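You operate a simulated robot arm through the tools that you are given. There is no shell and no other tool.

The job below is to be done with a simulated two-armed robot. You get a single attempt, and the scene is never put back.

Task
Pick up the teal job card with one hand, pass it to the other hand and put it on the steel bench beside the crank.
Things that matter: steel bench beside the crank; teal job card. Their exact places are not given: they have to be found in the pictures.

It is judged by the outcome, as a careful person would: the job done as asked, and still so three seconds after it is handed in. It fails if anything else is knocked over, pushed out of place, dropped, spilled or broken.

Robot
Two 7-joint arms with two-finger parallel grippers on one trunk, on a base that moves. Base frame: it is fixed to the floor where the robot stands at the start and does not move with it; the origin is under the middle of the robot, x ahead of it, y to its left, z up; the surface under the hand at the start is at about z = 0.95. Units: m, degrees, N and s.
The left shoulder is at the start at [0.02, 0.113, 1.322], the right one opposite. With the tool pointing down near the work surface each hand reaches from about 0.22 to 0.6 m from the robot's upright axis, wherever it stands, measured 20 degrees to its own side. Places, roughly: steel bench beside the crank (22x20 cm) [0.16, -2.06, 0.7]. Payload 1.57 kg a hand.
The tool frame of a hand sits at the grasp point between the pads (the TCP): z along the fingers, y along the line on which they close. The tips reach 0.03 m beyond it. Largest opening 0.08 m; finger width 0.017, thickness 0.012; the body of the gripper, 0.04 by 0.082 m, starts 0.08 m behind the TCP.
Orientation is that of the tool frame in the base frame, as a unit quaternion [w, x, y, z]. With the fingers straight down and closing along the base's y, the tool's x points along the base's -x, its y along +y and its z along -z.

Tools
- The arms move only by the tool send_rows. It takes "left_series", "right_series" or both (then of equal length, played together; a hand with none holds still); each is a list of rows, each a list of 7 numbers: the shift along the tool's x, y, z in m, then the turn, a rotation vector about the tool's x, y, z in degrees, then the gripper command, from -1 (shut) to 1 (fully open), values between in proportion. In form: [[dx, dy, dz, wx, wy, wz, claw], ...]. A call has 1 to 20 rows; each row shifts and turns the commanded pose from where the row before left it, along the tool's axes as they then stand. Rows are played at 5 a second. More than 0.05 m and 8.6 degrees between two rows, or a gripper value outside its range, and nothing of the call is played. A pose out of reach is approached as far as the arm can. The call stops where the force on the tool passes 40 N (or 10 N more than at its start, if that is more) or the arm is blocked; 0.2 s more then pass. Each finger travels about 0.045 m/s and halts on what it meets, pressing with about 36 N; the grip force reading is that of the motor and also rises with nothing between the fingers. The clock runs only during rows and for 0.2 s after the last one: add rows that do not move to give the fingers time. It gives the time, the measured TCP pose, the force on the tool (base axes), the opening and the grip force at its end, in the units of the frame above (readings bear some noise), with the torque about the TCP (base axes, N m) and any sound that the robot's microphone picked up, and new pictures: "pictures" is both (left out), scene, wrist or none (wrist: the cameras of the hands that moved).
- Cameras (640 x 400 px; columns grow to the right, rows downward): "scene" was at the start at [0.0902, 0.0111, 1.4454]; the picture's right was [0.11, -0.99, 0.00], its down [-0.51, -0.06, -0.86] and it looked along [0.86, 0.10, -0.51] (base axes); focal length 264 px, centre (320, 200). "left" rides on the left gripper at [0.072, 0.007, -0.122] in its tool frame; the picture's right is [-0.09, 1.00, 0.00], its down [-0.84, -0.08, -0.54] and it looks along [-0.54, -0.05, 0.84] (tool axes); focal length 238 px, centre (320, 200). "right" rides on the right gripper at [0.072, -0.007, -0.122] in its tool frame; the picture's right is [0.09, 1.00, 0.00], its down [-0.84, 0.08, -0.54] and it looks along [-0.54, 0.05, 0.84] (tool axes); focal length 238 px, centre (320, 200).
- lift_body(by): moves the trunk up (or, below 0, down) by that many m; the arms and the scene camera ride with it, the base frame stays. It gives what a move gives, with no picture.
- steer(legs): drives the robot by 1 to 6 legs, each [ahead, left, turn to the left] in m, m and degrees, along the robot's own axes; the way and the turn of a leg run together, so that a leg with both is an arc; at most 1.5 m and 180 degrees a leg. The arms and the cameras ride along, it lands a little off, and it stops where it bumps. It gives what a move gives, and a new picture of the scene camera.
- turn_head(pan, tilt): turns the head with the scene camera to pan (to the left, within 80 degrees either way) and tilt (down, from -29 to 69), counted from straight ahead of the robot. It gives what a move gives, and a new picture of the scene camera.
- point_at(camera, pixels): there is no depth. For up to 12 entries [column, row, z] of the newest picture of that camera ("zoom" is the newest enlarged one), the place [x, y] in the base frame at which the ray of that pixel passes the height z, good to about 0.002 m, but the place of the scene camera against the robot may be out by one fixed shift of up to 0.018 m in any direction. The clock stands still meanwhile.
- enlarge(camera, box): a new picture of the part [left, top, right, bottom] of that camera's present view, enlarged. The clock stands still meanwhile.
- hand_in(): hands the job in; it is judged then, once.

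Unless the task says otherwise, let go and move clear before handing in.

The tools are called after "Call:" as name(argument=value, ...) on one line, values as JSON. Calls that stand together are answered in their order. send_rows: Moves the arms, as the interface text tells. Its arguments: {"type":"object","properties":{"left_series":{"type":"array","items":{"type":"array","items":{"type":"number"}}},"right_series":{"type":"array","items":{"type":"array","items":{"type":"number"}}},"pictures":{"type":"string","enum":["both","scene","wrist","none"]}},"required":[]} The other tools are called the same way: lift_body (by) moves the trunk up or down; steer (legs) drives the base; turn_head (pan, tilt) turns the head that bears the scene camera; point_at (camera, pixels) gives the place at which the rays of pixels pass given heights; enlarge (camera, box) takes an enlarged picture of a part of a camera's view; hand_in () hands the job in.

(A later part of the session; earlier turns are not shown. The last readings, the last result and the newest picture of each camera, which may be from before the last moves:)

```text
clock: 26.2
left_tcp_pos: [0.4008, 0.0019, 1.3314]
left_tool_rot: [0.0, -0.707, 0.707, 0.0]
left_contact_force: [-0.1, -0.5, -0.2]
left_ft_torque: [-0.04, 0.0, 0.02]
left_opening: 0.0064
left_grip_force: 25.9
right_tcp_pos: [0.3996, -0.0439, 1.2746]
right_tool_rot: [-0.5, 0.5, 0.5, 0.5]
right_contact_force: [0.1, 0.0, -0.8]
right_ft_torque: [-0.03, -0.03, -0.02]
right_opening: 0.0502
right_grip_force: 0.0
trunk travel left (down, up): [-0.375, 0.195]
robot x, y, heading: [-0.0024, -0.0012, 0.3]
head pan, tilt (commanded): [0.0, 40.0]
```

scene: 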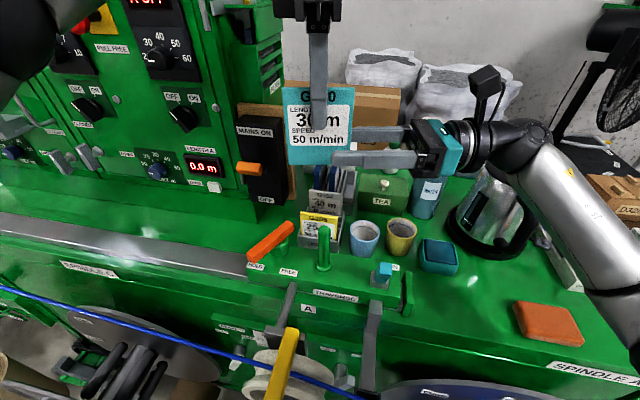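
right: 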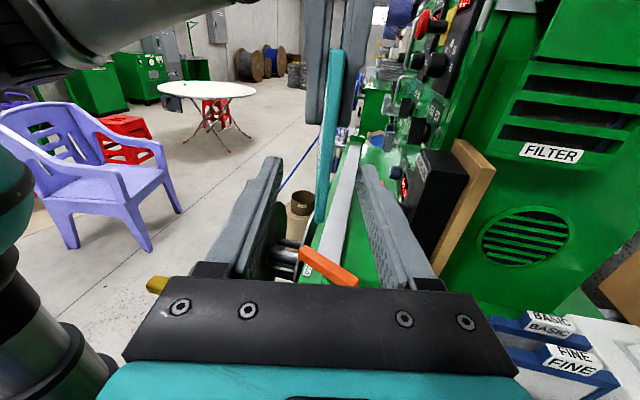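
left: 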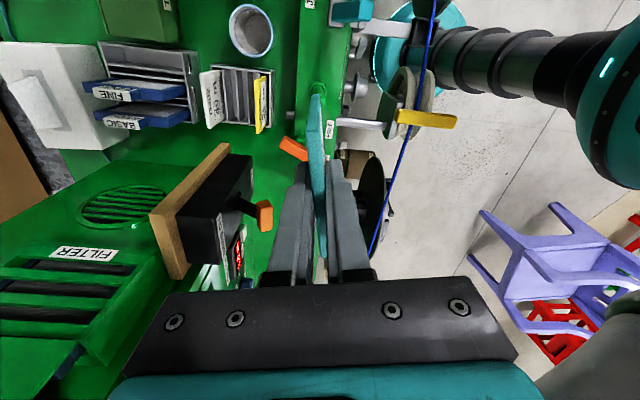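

The front right finger overlaps the card by ~20 px (~25 mm). I'll go 5 mm deeper and close the right gripper.

Call:
send_rows(right_series=[[0, 0, 0.005, 0, 0, 0, 0.0], [0, 0, 0, 0, 0, 0, -0.5], [0, 0, 0, 0, 0, 0, -1], [0, 0, 0, 0, 0, 0, -1], [0, 0, 0, 0, 0, 0, -1], [0, 0, 0, 0, 0, 0, -1], [0, 0, 0, 0, 0, 0, -1]])

```text
clock: 27.8
left_tcp_pos: [0.4008, 0.0022, 1.3303]
left_tool_rot: [-0.001, -0.706, 0.708, 0.001]
left_contact_force: [-11.1, -1.3, 0.7]
left_ft_torque: [-0.08, 0.44, -0.07]
left_opening: 0.0062
left_grip_force: 26.0
right_tcp_pos: [0.4006, -0.039, 1.2742]
right_tool_rot: [-0.5, 0.501, 0.499, 0.5]
right_contact_force: [10.6, 0.8, 0.6]
right_ft_torque: [-0.04, 0.16, -0.37]
right_opening: 0.0059
right_grip_force: 25.9
trunk travel left (down, up): [-0.375, 0.195]
robot x, y, heading: [-0.0016, 0.0022, -0.1]
head pan, tilt (commanded): [0.0, 40.0]
```

scene: 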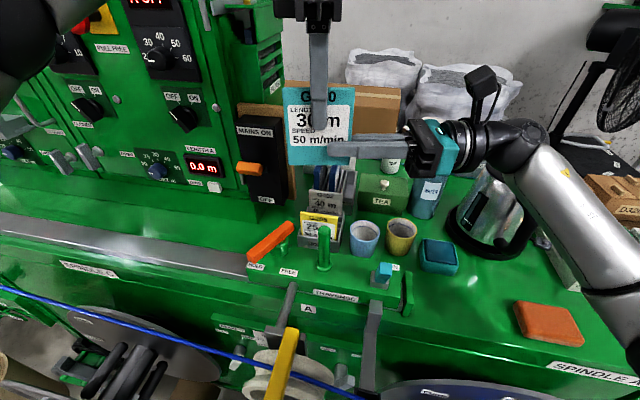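
right: 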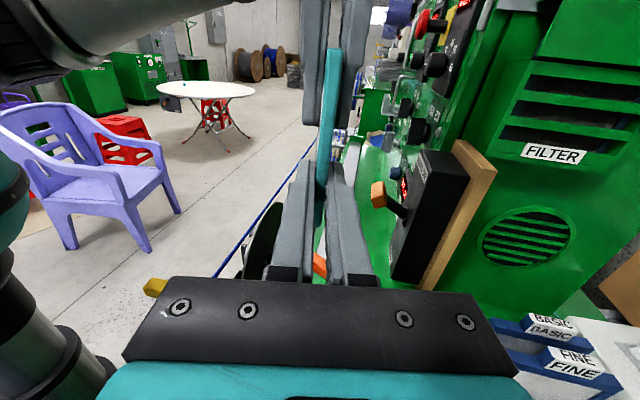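

Both hands hold the card (right opening 5.9 mm, 26 N). Now I'll open the left gripper and lift it straight up and away.

Call:
send_rows(left_series=[[0, 0, 0, 0, 0, 0, -0.5], [0, 0, 0, 0, 0, 0, -0.2], [0, 0, 0, 0, 0, 0, -0.1], [0, 0, 0, 0, 0, 0, -0.1], [0, 0, -0.02, 0, 0, 0, -0.1], [0, 0, -0.03, 0, 0, 0, -0.1], [0, 0, -0.03, 0, 0, 0, -0.1], [0, 0, 0, 0, 0, 0, -0.1]], right_series=[[0, 0, 0, 0, 0, 0, -1], [0, 0, 0, 0, 0, 0, -1], [0, 0, 0, 0, 0, 0, -1], [0, 0, 0, 0, 0, 0, -1], [0, 0, 0, 0, 0, 0, -1], [0, 0, 0, 0, 0, 0, -1], [0, 0, 0, 0, 0, 0, -1], [0, 0, 0, 0, 0, 0, -1]])

```text
clock: 29.6
left_tcp_pos: [0.4008, 0.0012, 1.4114]
left_tool_rot: [0.001, -0.707, 0.708, 0.0]
left_contact_force: [-0.7, 0.2, 0.5]
left_ft_torque: [0.01, 0.0, 0.03]
left_opening: 0.0362
left_grip_force: 0.0
right_tcp_pos: [0.3999, -0.039, 1.275]
right_tool_rot: [0.501, -0.499, -0.501, -0.5]
right_contact_force: [-0.4, -0.6, 0.2]
right_ft_torque: [0.01, -0.01, 0.01]
right_opening: 0.0057
right_grip_force: 25.9
trunk travel left (down, up): [-0.375, 0.195]
robot x, y, heading: [0.0046, 0.0017, 0.1]
head pan, tilt (commanded): [0.0, 40.0]
```

scene: 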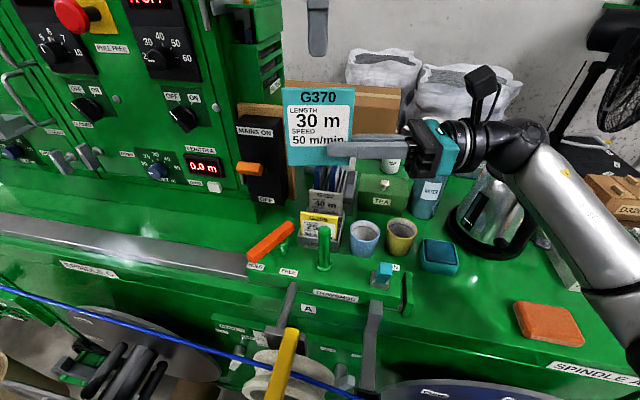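
right: 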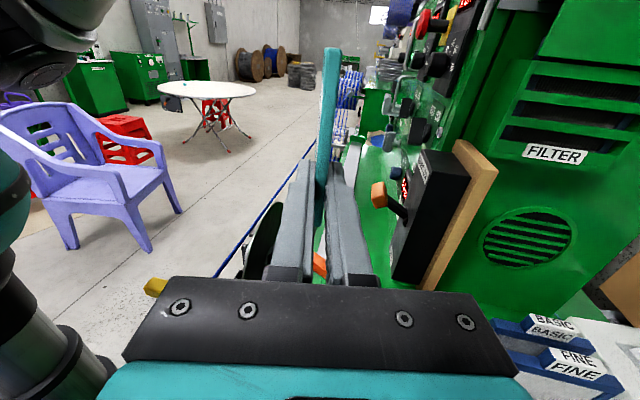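
left: 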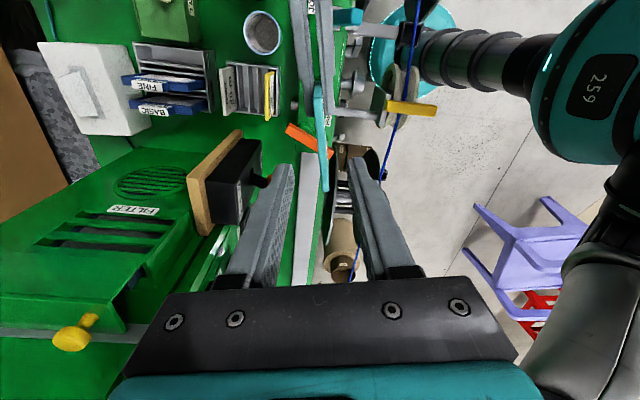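

The handover worked: the right hand alone holds the G370 card. I'll retract both arms toward the body before driving.

Call:
send_rows(left_series=[[-0.03, 0.01, 0, 0, 0, 0, -0.1], [-0.04, 0.016, 0, 0, 0, 0, -0.1], [-0.04, 0.016, 0, 0, 0, 0, -0.1], [-0.04, 0.016, 0, 0, 0, 0, -0.1], [-0.04, 0.016, 0, 0, 0, 0, -0.1], [0, 0, 0, 0, 0, 0, -0.1]], right_series=[[0.0125, -0.015, -0.0275, 0, 0, 0, -1], [0.0125, -0.015, -0.0275, 0, 0, 0, -1], [0.0125, -0.015, -0.0275, 0, 0, 0, -1], [0.0125, -0.015, -0.0275, 0, 0, 0, -1], [0, 0, 0, 0, 0, 0, -1], [0, 0, 0, 0, 0, 0, -1]], pictures="scene")

```text
clock: 31.0
left_tcp_pos: [0.329, 0.1891, 1.4126]
left_tool_rot: [0.0, -0.707, 0.707, 0.001]
left_contact_force: [0.0, 0.0, 0.5]
left_ft_torque: [-0.02, 0.02, 0.0]
left_opening: 0.036
left_grip_force: 0.1
right_tcp_pos: [0.3407, -0.1481, 1.3223]
right_tool_rot: [0.5, -0.5, -0.5, -0.5]
right_contact_force: [-0.6, -0.5, -1.2]
right_ft_torque: [-0.01, -0.02, 0.04]
right_opening: 0.0059
right_grip_force: 26.0
trunk travel left (down, up): [-0.375, 0.195]
robot x, y, heading: [0.0029, -0.0011, -0.0]
head pan, tilt (commanded): [0.0, 40.0]
```

scene: 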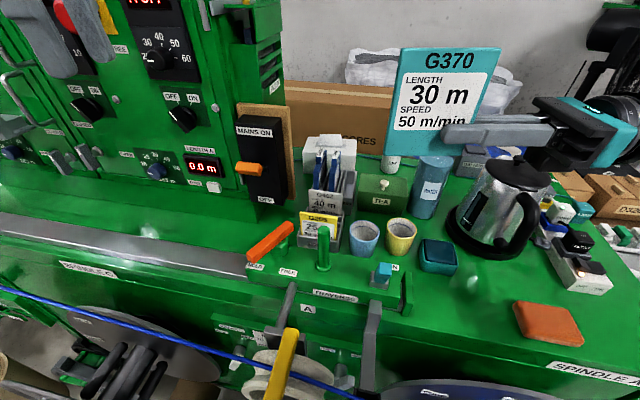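

Before backing up I'll check for obstacles behind and to the sides, starting by looking right.

Call:
turn_head(pan=-80, tilt=35)

Call:
enlarge(camera="left", box=[0, 0, 640, 400])

```text
clock: 32.5
left_tcp_pos: [0.33, 0.1891, 1.4142]
left_tool_rot: [0.001, -0.706, 0.708, 0.0]
left_contact_force: [0.2, -0.3, -0.9]
left_ft_torque: [0.0, 0.0, -0.02]
left_opening: 0.0362
left_grip_force: 0.0
right_tcp_pos: [0.3416, -0.1479, 1.3241]
right_tool_rot: [-0.5, 0.5, 0.5, 0.5]
right_contact_force: [-0.4, 0.3, 0.0]
right_ft_torque: [-0.01, 0.04, -0.01]
right_opening: 0.0063
right_grip_force: 25.6
trunk travel left (down, up): [-0.375, 0.195]
robot x, y, heading: [0.0025, -0.0003, 0.0]
head pan, tilt (commanded): [-80.0, 35.0]
```

scene: 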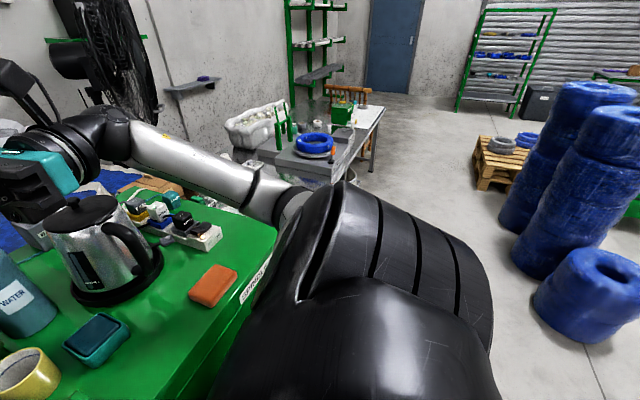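

```text
1.00 times, centred on (320, 200) of left (not enlarged: the box is as wide or as high as the picture)
```

zoom: 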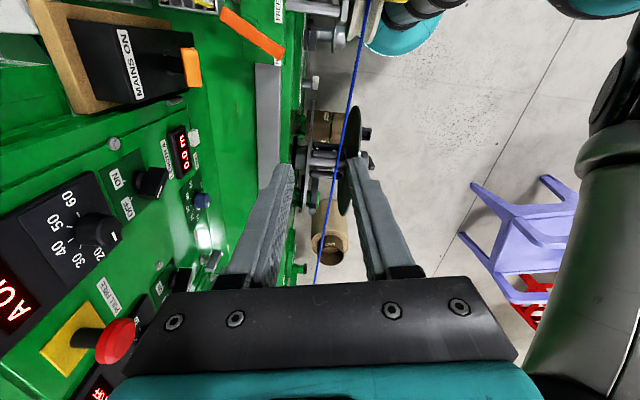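

The nearest floor coil is at (585,340) and stacks at (520,230)/(550,275). Ray-casting those floor contacts plus the table end and console corner.

Call:
point_at(camera="scene", pixels=[[545, 320, 0.0], [530, 295, 0.0], [512, 260, 0.0], [500, 225, 0.0], [480, 178, 0.0], [265, 270, 0.75], [275, 235, 0.75], [330, 185, 0.7], [372, 172, 0.0], [382, 108, 0.7]])

Call:
enlarge(camera="scene", box=[220, 70, 400, 200])

```text
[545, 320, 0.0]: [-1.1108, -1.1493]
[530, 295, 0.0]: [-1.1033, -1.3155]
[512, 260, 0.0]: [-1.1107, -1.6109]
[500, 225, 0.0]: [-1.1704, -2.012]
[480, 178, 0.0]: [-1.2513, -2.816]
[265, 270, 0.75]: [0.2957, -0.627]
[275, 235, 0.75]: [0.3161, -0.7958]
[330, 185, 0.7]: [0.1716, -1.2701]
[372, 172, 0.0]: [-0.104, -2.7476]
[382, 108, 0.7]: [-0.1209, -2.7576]
```

```text
3.08 times, centred on (310, 135) of scene
```

zoom: 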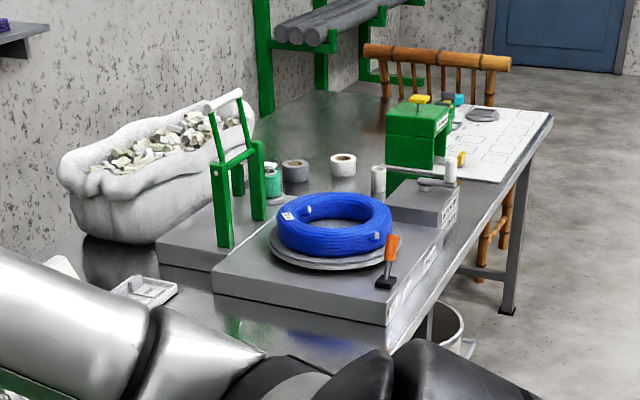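

The table's front edge runs from about (0.17,-1.27) to (-0.12,-2.76). I'll check the purple chair's place with the left camera before backing up.

Call:
point_at(camera="left", pixels=[[475, 183, 0.4], [462, 235, 0.0], [515, 300, 0.0], [590, 200, 0.4], [580, 100, 0.0]])

```text
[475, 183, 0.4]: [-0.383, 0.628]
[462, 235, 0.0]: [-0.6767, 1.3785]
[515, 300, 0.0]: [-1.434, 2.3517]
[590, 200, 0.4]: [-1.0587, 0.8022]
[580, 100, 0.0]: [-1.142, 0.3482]
```

The chair stays clear (y>0.5). I'll back away diagonally to the right, out of the console area.

Call:
steer(legs=[[-0.35, -0.3, 0]])

```text
clock: 35.3
left_tcp_pos: [-0.0159, -0.1089, 1.4126]
left_tool_rot: [0.0, -0.707, 0.707, -0.001]
left_contact_force: [-0.7, -0.6, -0.5]
left_ft_torque: [0.0, -0.03, -0.01]
left_opening: 0.0361
left_grip_force: 0.0
right_tcp_pos: [-0.0068, -0.4458, 1.3233]
right_tool_rot: [-0.5, 0.5, 0.5, 0.5]
right_contact_force: [-0.2, -0.2, 0.2]
right_ft_torque: [0.0, -0.01, -0.03]
right_opening: 0.0059
right_grip_force: 25.6
trunk travel left (down, up): [-0.375, 0.195]
robot x, y, heading: [-0.3448, -0.2956, 0.1]
head pan, tilt (commanded): [-80.0, 35.0]
```

scene: 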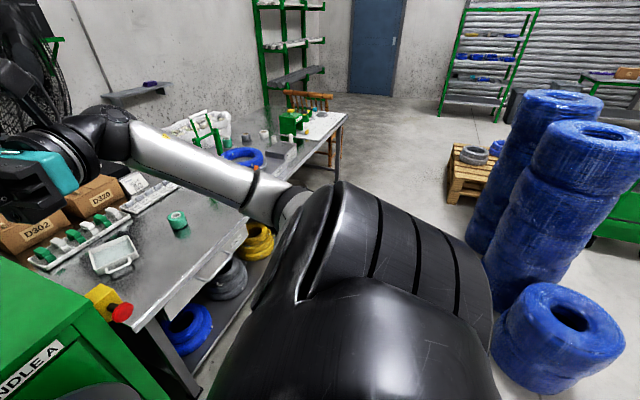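

Now in the open, I'll rotate the right hand back so the fingers point down with the card, making the arm more compact.

Call:
send_rows(right_series=[[0, 0, 0, 0, -8.18, 0, -1], [0, 0, 0, 0, -8.18, 0, -1], [0, 0, 0, 0, -8.18, 0, -1], [0, 0, 0, 0, -8.18, 0, -1], [0, 0, 0, 0, -8.18, 0, -1], [0, 0, 0, 0, -8.18, 0, -1], [0, 0, 0, 0, -8.18, 0, -1], [0, 0, 0, 0, -8.18, 0, -1], [0, 0, 0, 0, -8.18, 0, -1], [0, 0, 0, 0, -8.18, 0, -1], [0, 0, 0, 0, -8.18, 0, -1], [0, 0, 0, 0, 0, 0, -1]])

```text
clock: 37.9
left_tcp_pos: [-0.0164, -0.1089, 1.4121]
left_tool_rot: [0.0, -0.707, 0.708, 0.0]
left_contact_force: [-0.3, 0.2, -0.3]
left_ft_torque: [0.03, 0.0, -0.03]
left_opening: 0.036
left_grip_force: 0.1
right_tcp_pos: [-0.0067, -0.4461, 1.323]
right_tool_rot: [0.001, 0.707, 0.707, -0.001]
right_contact_force: [0.6, -0.9, -0.7]
right_ft_torque: [-0.02, 0.01, -0.01]
right_opening: 0.006
right_grip_force: 25.8
trunk travel left (down, up): [-0.375, 0.195]
robot x, y, heading: [-0.3473, -0.2978, 0.1]
head pan, tilt (commanded): [-80.0, 35.0]
```

scene: 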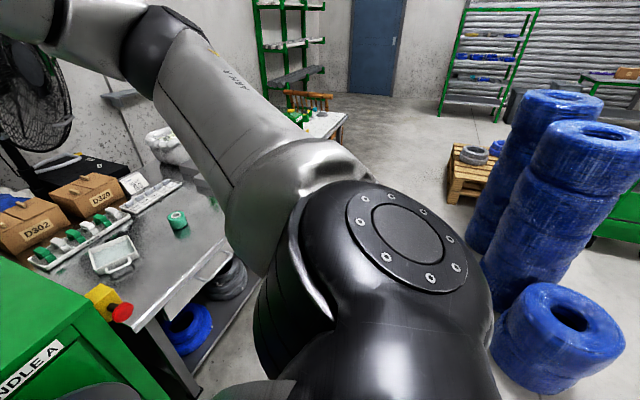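
right: 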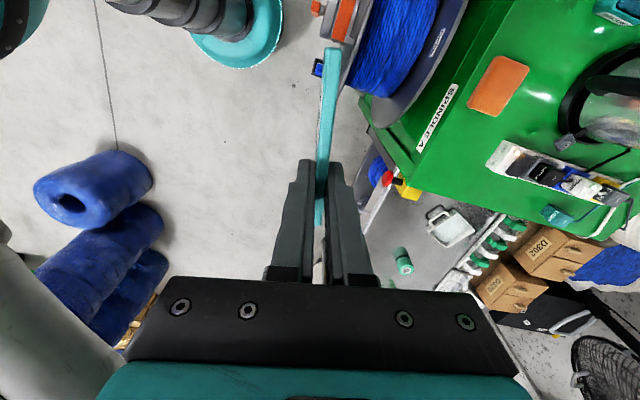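

Card is still held well (right view (325,130)). The corridor at x≈-0.35 is clear, so I'll strafe right 1.0 m and look again.

Call:
point_at(camera="scene", pixels=[[157, 322, 0.7], [225, 255, 0.7], [340, 122, 0.7], [195, 395, 0.0], [500, 340, 0.0], [480, 270, 0.0]])

Call:
steer(legs=[[-0.05, -1.0, 0]])

```text
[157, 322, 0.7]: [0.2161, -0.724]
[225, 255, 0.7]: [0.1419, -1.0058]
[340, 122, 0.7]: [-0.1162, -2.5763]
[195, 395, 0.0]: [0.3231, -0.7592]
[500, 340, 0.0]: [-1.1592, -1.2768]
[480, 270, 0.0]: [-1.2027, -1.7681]
```

```text
clock: 43.1
left_tcp_pos: [-0.0682, -1.116, 1.4119]
left_tool_rot: [0.0, -0.705, 0.71, 0.0]
left_contact_force: [-0.2, 0.2, -0.3]
left_ft_torque: [0.05, -0.02, -0.04]
left_opening: 0.036
left_grip_force: 0.1
right_tcp_pos: [-0.0599, -1.4535, 1.3232]
right_tool_rot: [0.0, 0.709, 0.705, 0.0]
right_contact_force: [-0.4, -0.6, -1.2]
right_ft_torque: [0.0, 0.0, -0.04]
right_opening: 0.0057
right_grip_force: 26.4
trunk travel left (down, up): [-0.375, 0.195]
robot x, y, heading: [-0.4017, -1.2993, -0.2]
head pan, tilt (commanded): [-80.0, 35.0]
```

scene: 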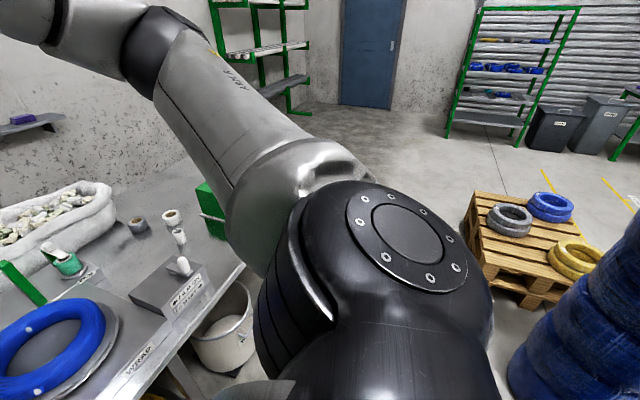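

The wrap plate, gray labelled box and green box are now close, but the arm hides the spot. I'll pan the head to look between the arms.

Call:
turn_head(pan=-50, tilt=35)

```text
clock: 44.1
left_tcp_pos: [-0.0683, -1.1164, 1.4123]
left_tool_rot: [0.0, -0.704, 0.71, 0.0]
left_contact_force: [0.1, -0.2, 0.1]
left_ft_torque: [0.0, -0.02, -0.01]
left_opening: 0.036
left_grip_force: 0.2
right_tcp_pos: [-0.0589, -1.452, 1.3237]
right_tool_rot: [0.0, 0.709, 0.705, 0.0]
right_contact_force: [0.4, 0.0, -0.4]
right_ft_torque: [-0.06, 0.01, -0.01]
right_opening: 0.0057
right_grip_force: 25.9
trunk travel left (down, up): [-0.375, 0.195]
robot x, y, heading: [-0.4, -1.3031, -0.4]
head pan, tilt (commanded): [-50.0, 35.0]
```

scene: 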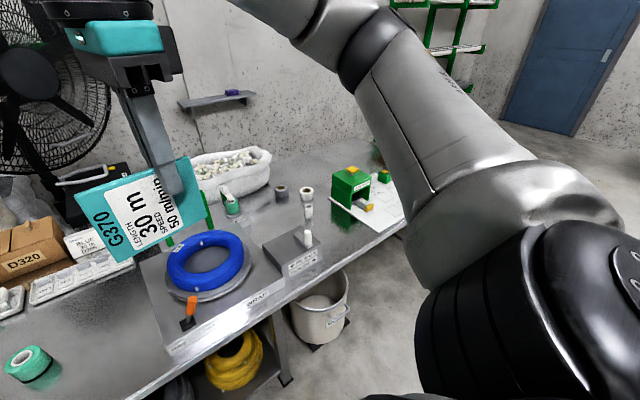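

Call:
enlarge(camera="scene", box=[230, 150, 420, 310])

Call:
point_at(camera="scene", pixels=[[337, 235, 0.7], [360, 232, 0.7], [345, 250, 0.7], [325, 225, 0.7], [330, 262, 0.7], [398, 220, 0.7], [310, 240, 0.75], [345, 213, 0.7]])

```text
2.50 times, centred on (325, 230) of scene
```

zoom: 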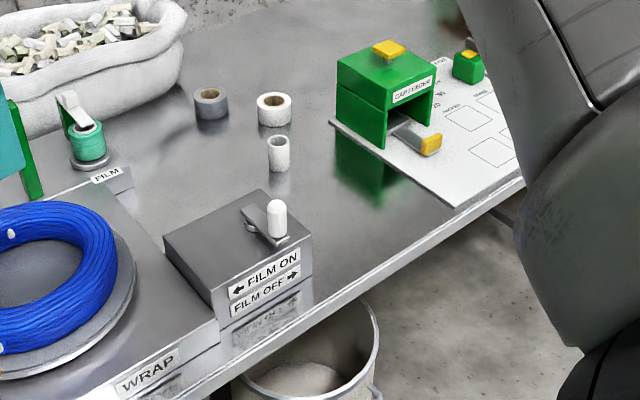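

```text
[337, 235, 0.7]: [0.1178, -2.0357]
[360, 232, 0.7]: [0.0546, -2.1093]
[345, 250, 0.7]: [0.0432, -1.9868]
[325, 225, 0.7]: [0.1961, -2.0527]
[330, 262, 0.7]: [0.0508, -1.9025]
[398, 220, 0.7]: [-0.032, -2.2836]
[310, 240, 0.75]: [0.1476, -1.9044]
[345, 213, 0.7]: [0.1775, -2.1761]
```

The target is the bare steel between the FILM ON/OFF crank box (zoom (240,250)) and the white sheet. I'll locate the bucket, white roll and crank box edges to plan the stand position.

Call:
point_at(camera="scene", pixels=[[318, 347, 0.0], [345, 325, 0.0], [350, 290, 0.3], [292, 330, 0.15], [308.6, 218, 0.7], [321, 246, 0.78], [290.5, 217, 0.78], [321, 265, 0.7], [372, 233, 0.7], [310, 205, 0.7], [328, 222, 0.7]])

Call:
enlarge(camera="scene", box=[240, 250, 400, 400])

```text
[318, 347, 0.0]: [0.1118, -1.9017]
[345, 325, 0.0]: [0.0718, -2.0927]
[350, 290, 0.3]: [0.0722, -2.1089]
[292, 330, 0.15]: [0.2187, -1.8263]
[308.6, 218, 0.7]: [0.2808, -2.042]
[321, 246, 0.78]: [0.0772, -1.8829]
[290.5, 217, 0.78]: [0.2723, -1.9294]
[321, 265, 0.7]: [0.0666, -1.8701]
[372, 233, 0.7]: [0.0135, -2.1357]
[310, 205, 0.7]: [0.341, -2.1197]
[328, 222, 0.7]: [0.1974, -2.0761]
```

```text
2.67 times, centred on (320, 325) of scene
```

zoom: 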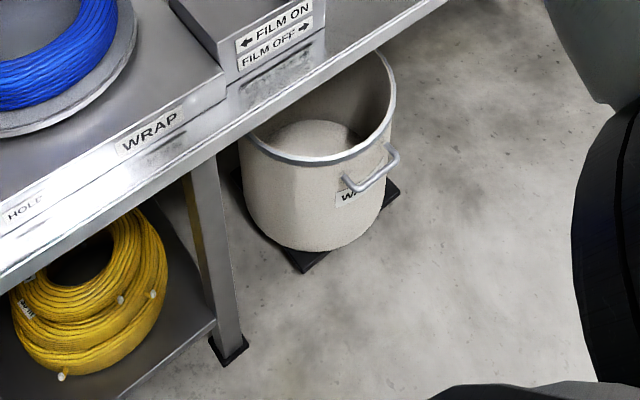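

The free steel patch spans roughly y -1.9 to -2.15, x 0.02 to 0.26; the bucket's front is at x≈0.05 on the floor. I'll strafe right 0.62 m to stand near (-0.38,-1.92), keeping clear of the bucket.

Call:
steer(legs=[[0.01, -0.62, 0.4]])

```text
clock: 47.6
left_tcp_pos: [-0.0604, -1.7373, 1.4121]
left_tool_rot: [0.0, 0.709, -0.706, -0.001]
left_contact_force: [-0.8, 0.4, -1.3]
left_ft_torque: [0.02, 0.02, -0.02]
left_opening: 0.036
left_grip_force: 0.1
right_tcp_pos: [-0.0475, -2.0742, 1.324]
right_tool_rot: [0.0, 0.704, 0.71, 0.0]
right_contact_force: [0.4, 0.4, 0.1]
right_ft_torque: [0.03, -0.01, -0.01]
right_opening: 0.006
right_grip_force: 25.7
trunk travel left (down, up): [-0.375, 0.195]
robot x, y, heading: [-0.388, -1.9301, 0.2]
head pan, tilt (commanded): [-50.0, 35.0]
```

scene: 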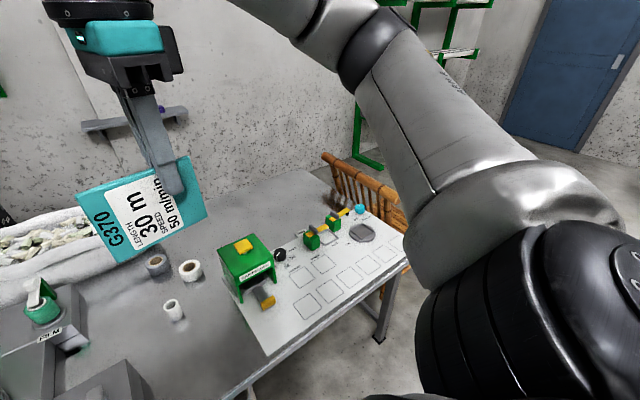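

Now standing at (-0.388,-1.93). I'll turn the head down toward the patch to map it.

Call:
turn_head(pan=-12, tilt=52)

```text
clock: 48.6
left_tcp_pos: [-0.06, -1.7374, 1.4129]
left_tool_rot: [-0.001, 0.709, -0.705, 0.0]
left_contact_force: [0.7, -0.5, 0.5]
left_ft_torque: [0.01, 0.02, 0.03]
left_opening: 0.0358
left_grip_force: 0.0
right_tcp_pos: [-0.0474, -2.0733, 1.3236]
right_tool_rot: [0.0, 0.704, 0.71, 0.0]
right_contact_force: [0.0, 0.7, 0.3]
right_ft_torque: [-0.02, 0.02, -0.03]
right_opening: 0.0059
right_grip_force: 26.0
trunk travel left (down, up): [-0.375, 0.195]
robot x, y, heading: [-0.3906, -1.9307, 0.3]
head pan, tilt (commanded): [-12.0, 52.0]
```

scene: 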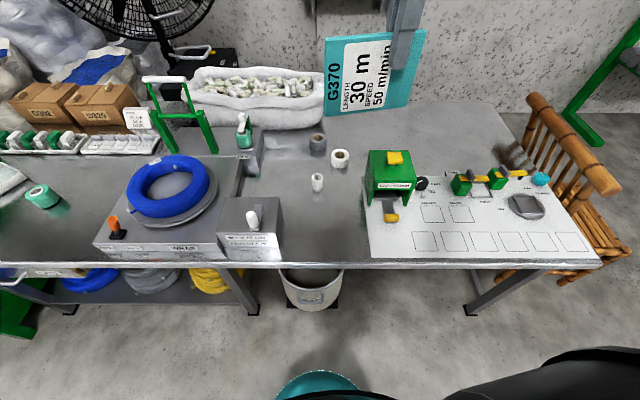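

Now the free patch is plainly visible between the crank box (right side at column ~283) and the white sheet (left edge ~368), with the table's front edge at row ~263. Ray-casting its bounds.

Call:
point_at(camera="scene", pixels=[[283, 262, 0.7], [369, 258, 0.7], [362, 180, 0.7], [317, 190, 0.7], [279, 232, 0.78], [275, 198, 0.78], [325, 264, 0.7], [325, 230, 0.7], [252, 215, 0.84], [340, 166, 0.7], [385, 222, 0.72]])

Call:
enlarge(camera="scene", box=[210, 140, 410, 280])

```text
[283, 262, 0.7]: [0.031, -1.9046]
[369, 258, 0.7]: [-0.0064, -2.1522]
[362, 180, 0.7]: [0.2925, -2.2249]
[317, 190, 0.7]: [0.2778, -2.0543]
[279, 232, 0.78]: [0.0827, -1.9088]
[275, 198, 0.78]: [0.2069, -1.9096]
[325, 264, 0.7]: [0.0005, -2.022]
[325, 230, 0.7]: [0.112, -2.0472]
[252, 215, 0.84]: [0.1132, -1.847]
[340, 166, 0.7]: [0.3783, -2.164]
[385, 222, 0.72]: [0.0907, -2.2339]
```

```text
2.86 times, centred on (310, 210) of scene
```

zoom: 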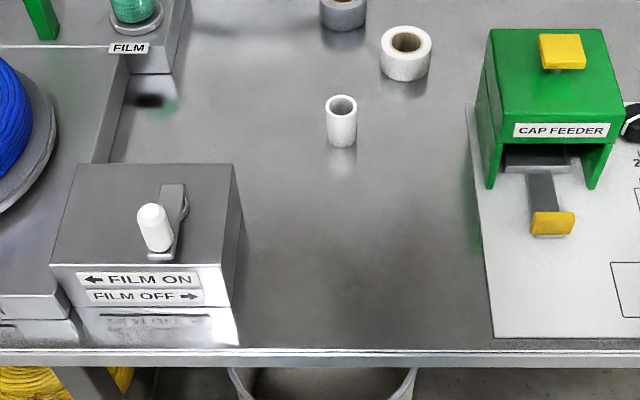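

The patch is clear: crank box side at y≈-1.909, white roll at (0.278,-2.054), sheet edge at y≈-2.15 to -2.22, table edge x≈0. Plan: stand the card's edge on the bench with the hand tilted slightly, open, and let it recline softly against the near finger as I withdraw. First a small step forward and lower the trunk.

Call:
steer(legs=[[0.05, 0, 0]])

Call:
lift_body(by=-0.28)

```text
clock: 49.5
left_tcp_pos: [-0.0087, -1.7363, 1.412]
left_tool_rot: [0.0, 0.71, -0.704, -0.001]
left_contact_force: [-0.2, -0.1, 0.3]
left_ft_torque: [-0.02, 0.09, -0.02]
left_opening: 0.0362
left_grip_force: 0.0
right_tcp_pos: [0.0036, -2.0722, 1.323]
right_tool_rot: [-0.001, 0.704, 0.71, 0.0]
right_contact_force: [0.3, -0.2, -0.4]
right_ft_torque: [-0.04, 0.03, 0.03]
right_opening: 0.006
right_grip_force: 25.9
trunk travel left (down, up): [-0.375, 0.195]
robot x, y, heading: [-0.3432, -1.9307, 0.6]
head pan, tilt (commanded): [-12.0, 52.0]
```

scene: 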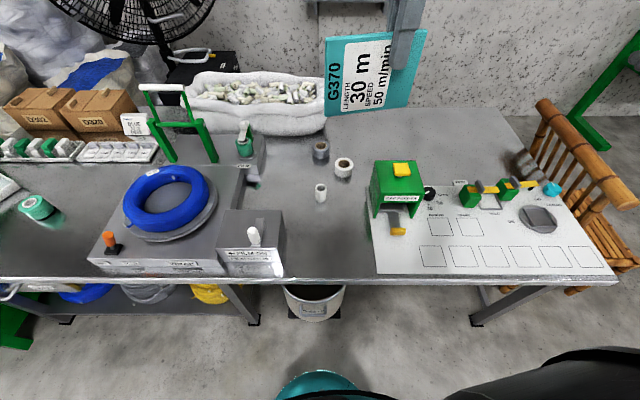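

```text
clock: 52.4
left_tcp_pos: [-0.0116, -1.7372, 1.132]
left_tool_rot: [-0.001, 0.71, -0.705, 0.0]
left_contact_force: [0.6, 0.1, 0.0]
left_ft_torque: [0.0, 0.01, -0.02]
left_opening: 0.036
left_grip_force: 0.0
right_tcp_pos: [0.0035, -2.0721, 1.0439]
right_tool_rot: [0.0, 0.705, 0.71, 0.0]
right_contact_force: [0.5, 0.6, 0.0]
right_ft_torque: [-0.02, 0.0, 0.01]
right_opening: 0.0057
right_grip_force: 25.8
trunk travel left (down, up): [-0.095, 0.475]
robot x, y, heading: [-0.3389, -1.9277, 0.4]
head pan, tilt (commanded): [-12.0, 52.0]
```

Trunk is down; right TCP at (0.004,-2.072,1.044). I'll move the card forward over the patch and tilt the hand 12° so the card's top leans toward the robot.

Call:
send_rows(right_series=[[0, 0.0375, 0, 0, 0, 0, -1], [0, 0.0375, 0, 0, 0, 0, -1], [0, 0.0375, 0, 0, 0, 0, -1], [0, 0.0375, 0, 0, 0, 0, -1], [0, 0, 0.04, 0, 0, 0, -1], [0, 0, 0.04, 0, 0, 0, -1], [0, 0, 0.02, 0, 0, 0, -1], [0, 0, 0, -6, 0, 0, -1], [0, 0, 0, -6, 0, 0, -1], [0, 0, 0, 0, 0, 0, -1]])

```text
clock: 54.6
left_tcp_pos: [-0.0118, -1.7371, 1.1324]
left_tool_rot: [0.0, 0.709, -0.705, 0.0]
left_contact_force: [0.9, 0.3, 0.4]
left_ft_torque: [0.0, 0.06, 0.02]
left_opening: 0.0358
left_grip_force: 0.0
right_tcp_pos: [0.1525, -2.0702, 0.942]
right_tool_rot: [0.074, 0.701, 0.705, 0.075]
right_contact_force: [1.0, -0.3, -0.3]
right_ft_torque: [0.0, 0.0, 0.02]
right_opening: 0.006
right_grip_force: 26.2
trunk travel left (down, up): [-0.095, 0.475]
robot x, y, heading: [-0.3369, -1.9249, 0.4]
head pan, tilt (commanded): [-12.0, 52.0]
```

scene: 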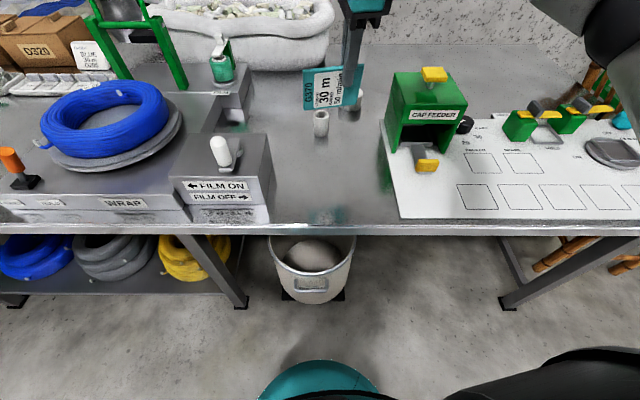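
right: 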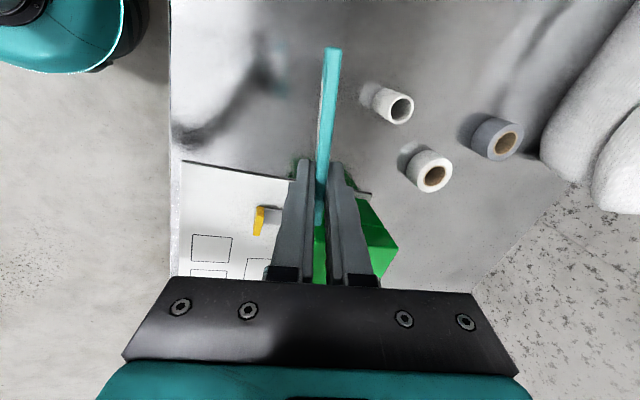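

Tilt is right (tool z ≈ (0.21,0,-0.98)). I'll use the accurate right wrist camera to check the rolls and the sheet relative to the card.

Call:
point_at(camera="right", pixels=[[378, 93, 0.7], [184, 163, 0.7], [295, 180, 0.7], [172, 100, 0.7], [405, 170, 0.7], [172, 20, 0.7], [256, 222, 0.72]])

```text
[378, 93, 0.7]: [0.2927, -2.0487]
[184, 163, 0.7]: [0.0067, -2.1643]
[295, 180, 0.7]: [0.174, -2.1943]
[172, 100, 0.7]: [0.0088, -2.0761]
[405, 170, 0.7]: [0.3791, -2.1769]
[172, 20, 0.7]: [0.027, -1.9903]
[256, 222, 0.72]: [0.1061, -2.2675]
```

Positions agree: roll at (0.293,-2.049), sheet at y≤-2.16, so the card (x≈0.17, y -2.10 to -2.00) has room. Lowering vertically to about 1.5 cm above the bench.

Call:
send_rows(right_series=[[0, -0.00765, 0.03595, 0, 0, 0, -1], [0, -0.00765, 0.03595, 0, 0, 0, -1], [0, -0.00765, 0.03595, 0, 0, 0, -1], [0, -0.00765, 0.03595, 0, 0, 0, -1], [0, 0, 0, 0, 0, 0, -1]])

```text
clock: 55.8
left_tcp_pos: [-0.0102, -1.7373, 1.1323]
left_tool_rot: [0.0, 0.71, -0.705, -0.001]
left_contact_force: [-0.5, 0.0, -0.7]
left_ft_torque: [-0.01, 0.02, -0.02]
left_opening: 0.0358
left_grip_force: 0.1
right_tcp_pos: [0.1516, -2.0698, 0.7951]
right_tool_rot: [0.074, 0.701, 0.706, 0.073]
right_contact_force: [0.1, -0.6, 0.2]
right_ft_torque: [-0.02, 0.0, 0.0]
right_opening: 0.0057
right_grip_force: 25.6
trunk travel left (down, up): [-0.095, 0.475]
robot x, y, heading: [-0.3419, -1.9276, 0.3]
head pan, tilt (commanded): [-12.0, 52.0]
```

scene: 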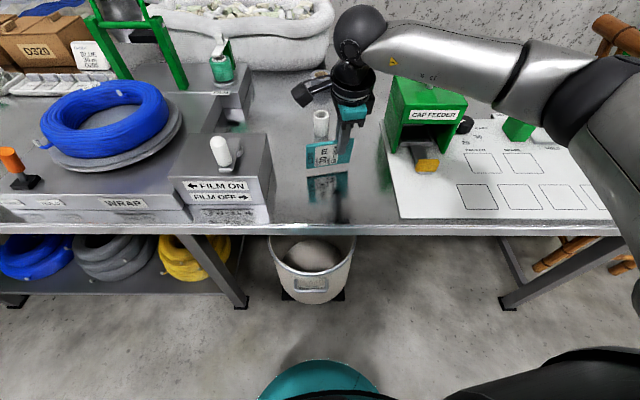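
right: 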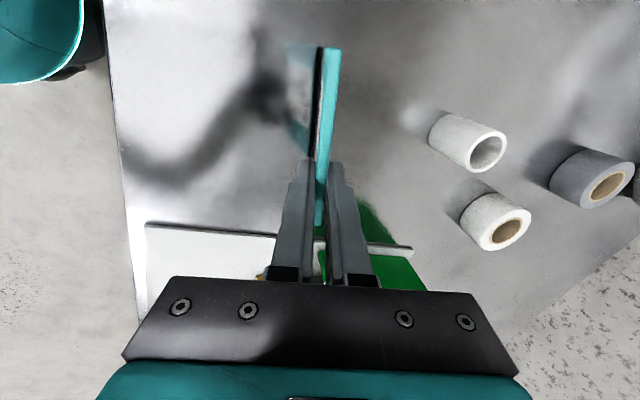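

Card is just above the bench (its reflection is visible at scene (325,188)). I'll zoom in to judge the gap.

Call:
enlarge(camera="scene", box=[270, 90, 390, 220])

```text
3.08 times, centred on (330, 155) of scene
```

zoom: 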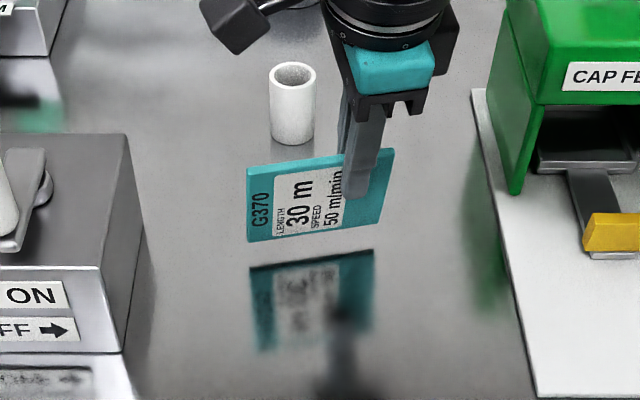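

The gap is ~16 mm by the reflection. Lowering 11 mm first, then 2 mm steps to feel contact.

Call:
send_rows(right_series=[[0, -0.0012, 0.0055, 0, 0, 0, -1], [0, -0.0011, 0.0053, 0, 0, 0, -1], [0, 0, 0, 0, 0, 0, -1]], pictures="none")

Call:
send_rows(right_series=[[0, -0.0004, 0.002, 0, 0, 0, -1], [0, 0, 0, 0, 0, 0, -1]], pictures="none")

Call:
enlarge(camera="scene", box=[270, 90, 390, 220])

```text
clock: 56.6
left_tcp_pos: [-0.0111, -1.7364, 1.1316]
left_tool_rot: [0.0, 0.71, -0.705, 0.001]
left_contact_force: [-1.3, -0.4, 0.0]
left_ft_torque: [-0.01, 0.02, 0.01]
left_opening: 0.036
left_grip_force: 0.1
right_tcp_pos: [0.1517, -2.0701, 0.7846]
right_tool_rot: [0.074, 0.7, 0.706, 0.075]
right_contact_force: [-0.3, 1.0, 0.8]
right_ft_torque: [0.0, 0.02, -0.04]
right_opening: 0.0059
right_grip_force: 26.1
trunk travel left (down, up): [-0.095, 0.475]
robot x, y, heading: [-0.3382, -1.9299, 0.4]
head pan, tilt (commanded): [-12.0, 52.0]
```

```text
clock: 57.2
left_tcp_pos: [-0.0113, -1.7363, 1.1338]
left_tool_rot: [0.0, 0.709, -0.705, 0.0]
left_contact_force: [0.6, -0.5, -0.5]
left_ft_torque: [-0.03, 0.0, -0.01]
left_opening: 0.0359
left_grip_force: 0.0
right_tcp_pos: [0.152, -2.0711, 0.7844]
right_tool_rot: [0.074, 0.7, 0.706, 0.074]
right_contact_force: [-1.1, 0.1, 0.1]
right_ft_torque: [-0.01, 0.02, 0.0]
right_opening: 0.0061
right_grip_force: 25.5
trunk travel left (down, up): [-0.095, 0.475]
robot x, y, heading: [-0.3336, -1.9262, 0.4]
head pan, tilt (commanded): [-12.0, 52.0]
```

```text
3.08 times, centred on (330, 155) of scene
```

zoom: 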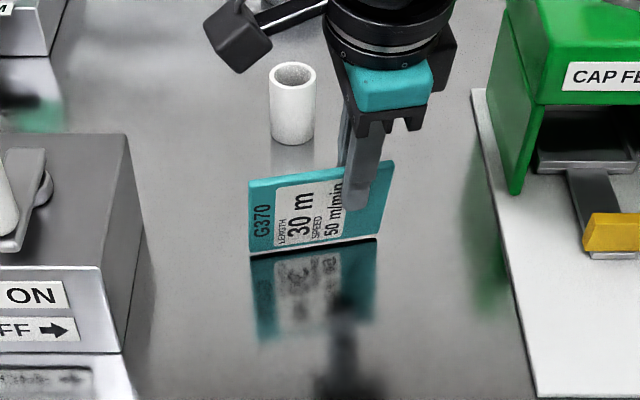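

The card edge nearly touches its reflection (gap ~3 px, ≈2 mm). Two more 1.5 mm steps.

Call:
send_rows(right_series=[[0, -0.0003, 0.0015, 0, 0, 0, -1], [0, 0, 0, 0, 0, 0, -1]], pictures="none")

Call:
enlarge(camera="scene", box=[290, 120, 370, 200])

```text
clock: 57.8
left_tcp_pos: [-0.011, -1.7366, 1.133]
left_tool_rot: [0.0, 0.709, -0.705, 0.0]
left_contact_force: [0.1, 0.5, -0.7]
left_ft_torque: [0.02, 0.0, -0.01]
left_opening: 0.0361
left_grip_force: 0.1
right_tcp_pos: [0.1521, -2.0723, 0.7832]
right_tool_rot: [0.074, 0.7, 0.706, 0.074]
right_contact_force: [-0.2, 0.5, 0.1]
right_ft_torque: [0.05, 0.01, 0.01]
right_opening: 0.0059
right_grip_force: 25.3
trunk travel left (down, up): [-0.095, 0.475]
robot x, y, heading: [-0.3411, -1.9272, 0.4]
head pan, tilt (commanded): [-12.0, 52.0]
```

```text
5.00 times, centred on (330, 160) of scene
```

zoom: 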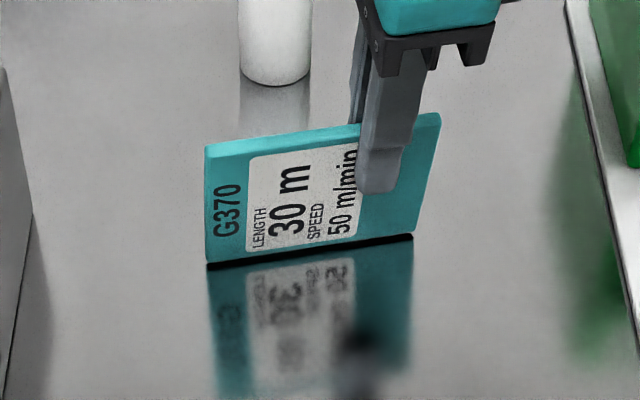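

Still no contact force; a thin dark gap remains at zoom row ~262. One more 1.5 mm step.

Call:
send_rows(right_series=[[0, -0.0003, 0.0015, 0, 0, 0, -1], [0, 0, 0, 0, 0, 0, -1]], pictures="none")

Call:
enlarge(camera="scene", box=[290, 120, 370, 200])

```text
clock: 58.4
left_tcp_pos: [-0.0099, -1.7374, 1.1324]
left_tool_rot: [0.001, 0.709, -0.705, 0.0]
left_contact_force: [0.1, 0.1, 0.2]
left_ft_torque: [-0.01, 0.01, 0.01]
left_opening: 0.036
left_grip_force: 0.0
right_tcp_pos: [0.1533, -2.072, 0.7809]
right_tool_rot: [0.074, 0.7, 0.706, 0.075]
right_contact_force: [-0.3, -0.7, 0.4]
right_ft_torque: [0.01, 0.0, 0.03]
right_opening: 0.0056
right_grip_force: 25.9
trunk travel left (down, up): [-0.095, 0.475]
robot x, y, heading: [-0.3373, -1.9301, 0.5]
head pan, tilt (commanded): [-12.0, 52.0]
```

```text
5.00 times, centred on (330, 160) of scene
```

zoom: 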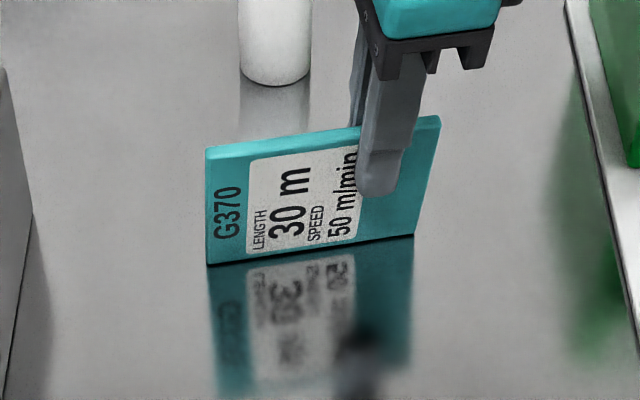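

The edge is touching within a millimetre. I'll ease 0.8 mm lower and open the right gripper gradually so the card leans back onto the near finger.

Call:
send_rows(right_series=[[0, -0.0002, 0.0008, 0, 0, 0, -1], [0, 0, 0, 0, 0, 0, -0.8], [0, 0, 0, 0, 0, 0, -0.65], [0, 0, 0, 0, 0, 0, -0.5], [0, 0, 0, 0, 0, 0, -0.35], [0, 0, 0, 0, 0, 0, -0.2], [0, 0, 0, 0, 0, 0, -0.05], [0, 0, 0, 0, 0, 0, -0.05]])

Call:
enlarge(camera="scene", box=[280, 110, 380, 210])

```text
clock: 60.2
left_tcp_pos: [-0.0097, -1.7354, 1.1324]
left_tool_rot: [0.0, 0.709, -0.705, 0.0]
left_contact_force: [-0.5, 0.6, 0.2]
left_ft_torque: [0.02, 0.0, 0.0]
left_opening: 0.0362
left_grip_force: 0.1
right_tcp_pos: [0.153, -2.0711, 0.7801]
right_tool_rot: [0.073, 0.7, 0.706, 0.074]
right_contact_force: [0.0, 0.0, 0.3]
right_ft_torque: [-0.02, 0.03, -0.04]
right_opening: 0.038
right_grip_force: 0.0
trunk travel left (down, up): [-0.095, 0.475]
robot x, y, heading: [-0.3394, -1.9291, 0.5]
head pan, tilt (commanded): [-12.0, 52.0]
```

scene: 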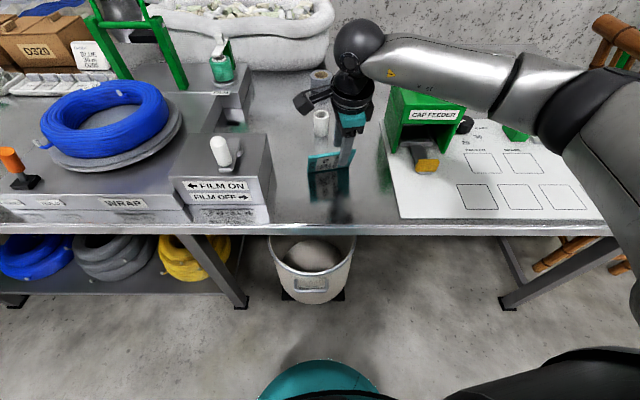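
right: 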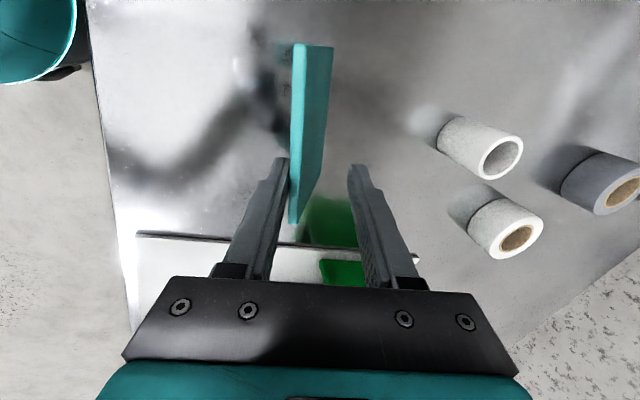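

```text
4.00 times, centred on (330, 160) of scene
```

zoom: 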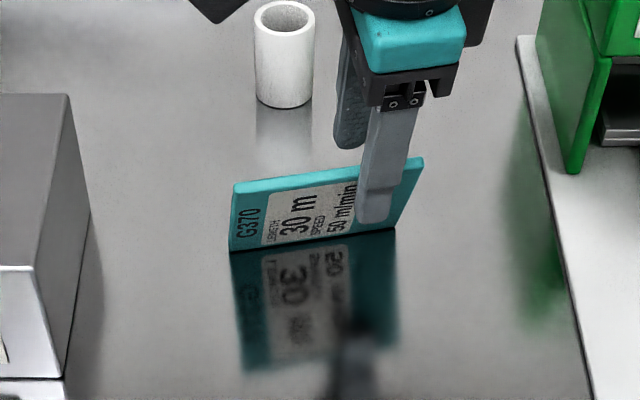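

Exactly as planned: the card's top leans on the near finger with its foot on the bench. Continuing to open to full width slowly.

Call:
send_rows(right_series=[[0, 0, 0, 0, 0, 0, 0.1], [0, 0, 0, 0, 0, 0, 0.25], [0, 0, 0, 0, 0, 0, 0.4], [0, 0, 0, 0, 0, 0, 0.55], [0, 0, 0, 0, 0, 0, 0.7], [0, 0, 0, 0, 0, 0, 0.85], [0, 0, 0, 0, 0, 0, 1.0], [0, 0, 0, 0, 0, 0, 1.0]])

Call:
enlarge(camera="scene", box=[280, 110, 380, 210])

```text
clock: 62.0
left_tcp_pos: [-0.0099, -1.7365, 1.1323]
left_tool_rot: [0.0, 0.71, -0.704, 0.0]
left_contact_force: [0.8, 0.5, 0.0]
left_ft_torque: [0.03, 0.0, 0.03]
left_opening: 0.036
left_grip_force: 0.1
right_tcp_pos: [0.153, -2.0724, 0.7799]
right_tool_rot: [0.074, 0.7, 0.706, 0.074]
right_contact_force: [0.3, -0.4, 0.0]
right_ft_torque: [0.01, -0.02, 0.0]
right_opening: 0.0801
right_grip_force: 0.0
trunk travel left (down, up): [-0.095, 0.475]
robot x, y, heading: [-0.3384, -1.9258, 0.4]
head pan, tilt (commanded): [-12.0, 52.0]
```

scene: 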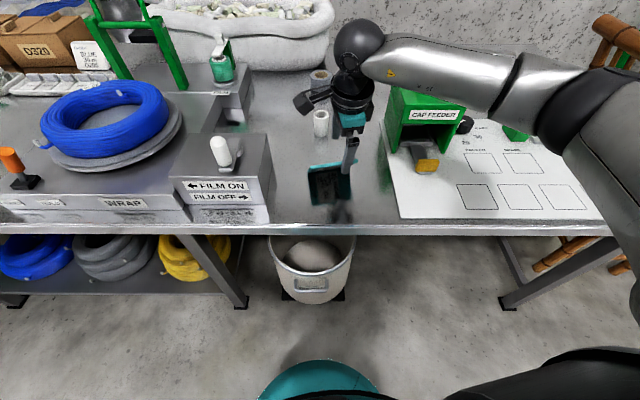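
right: 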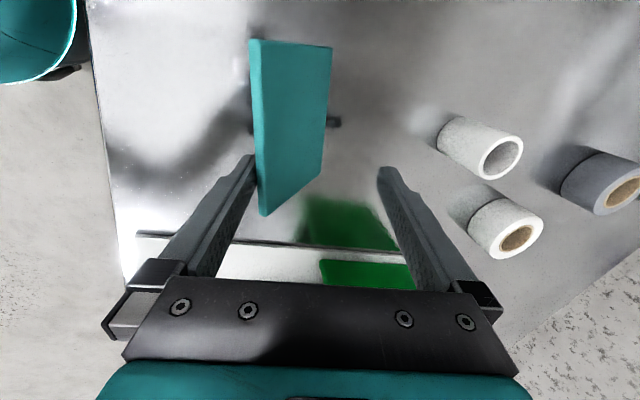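

```text
4.00 times, centred on (330, 160) of scene
```

zoom: 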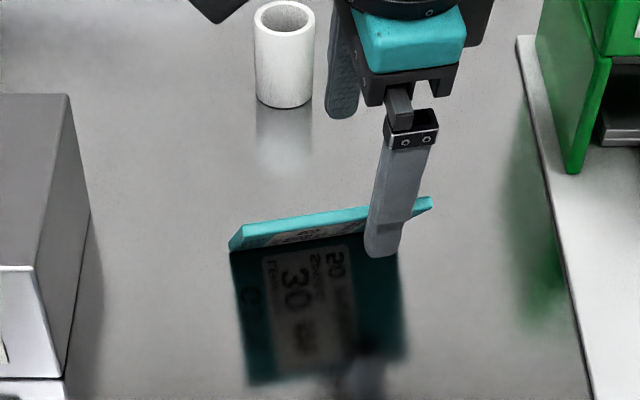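

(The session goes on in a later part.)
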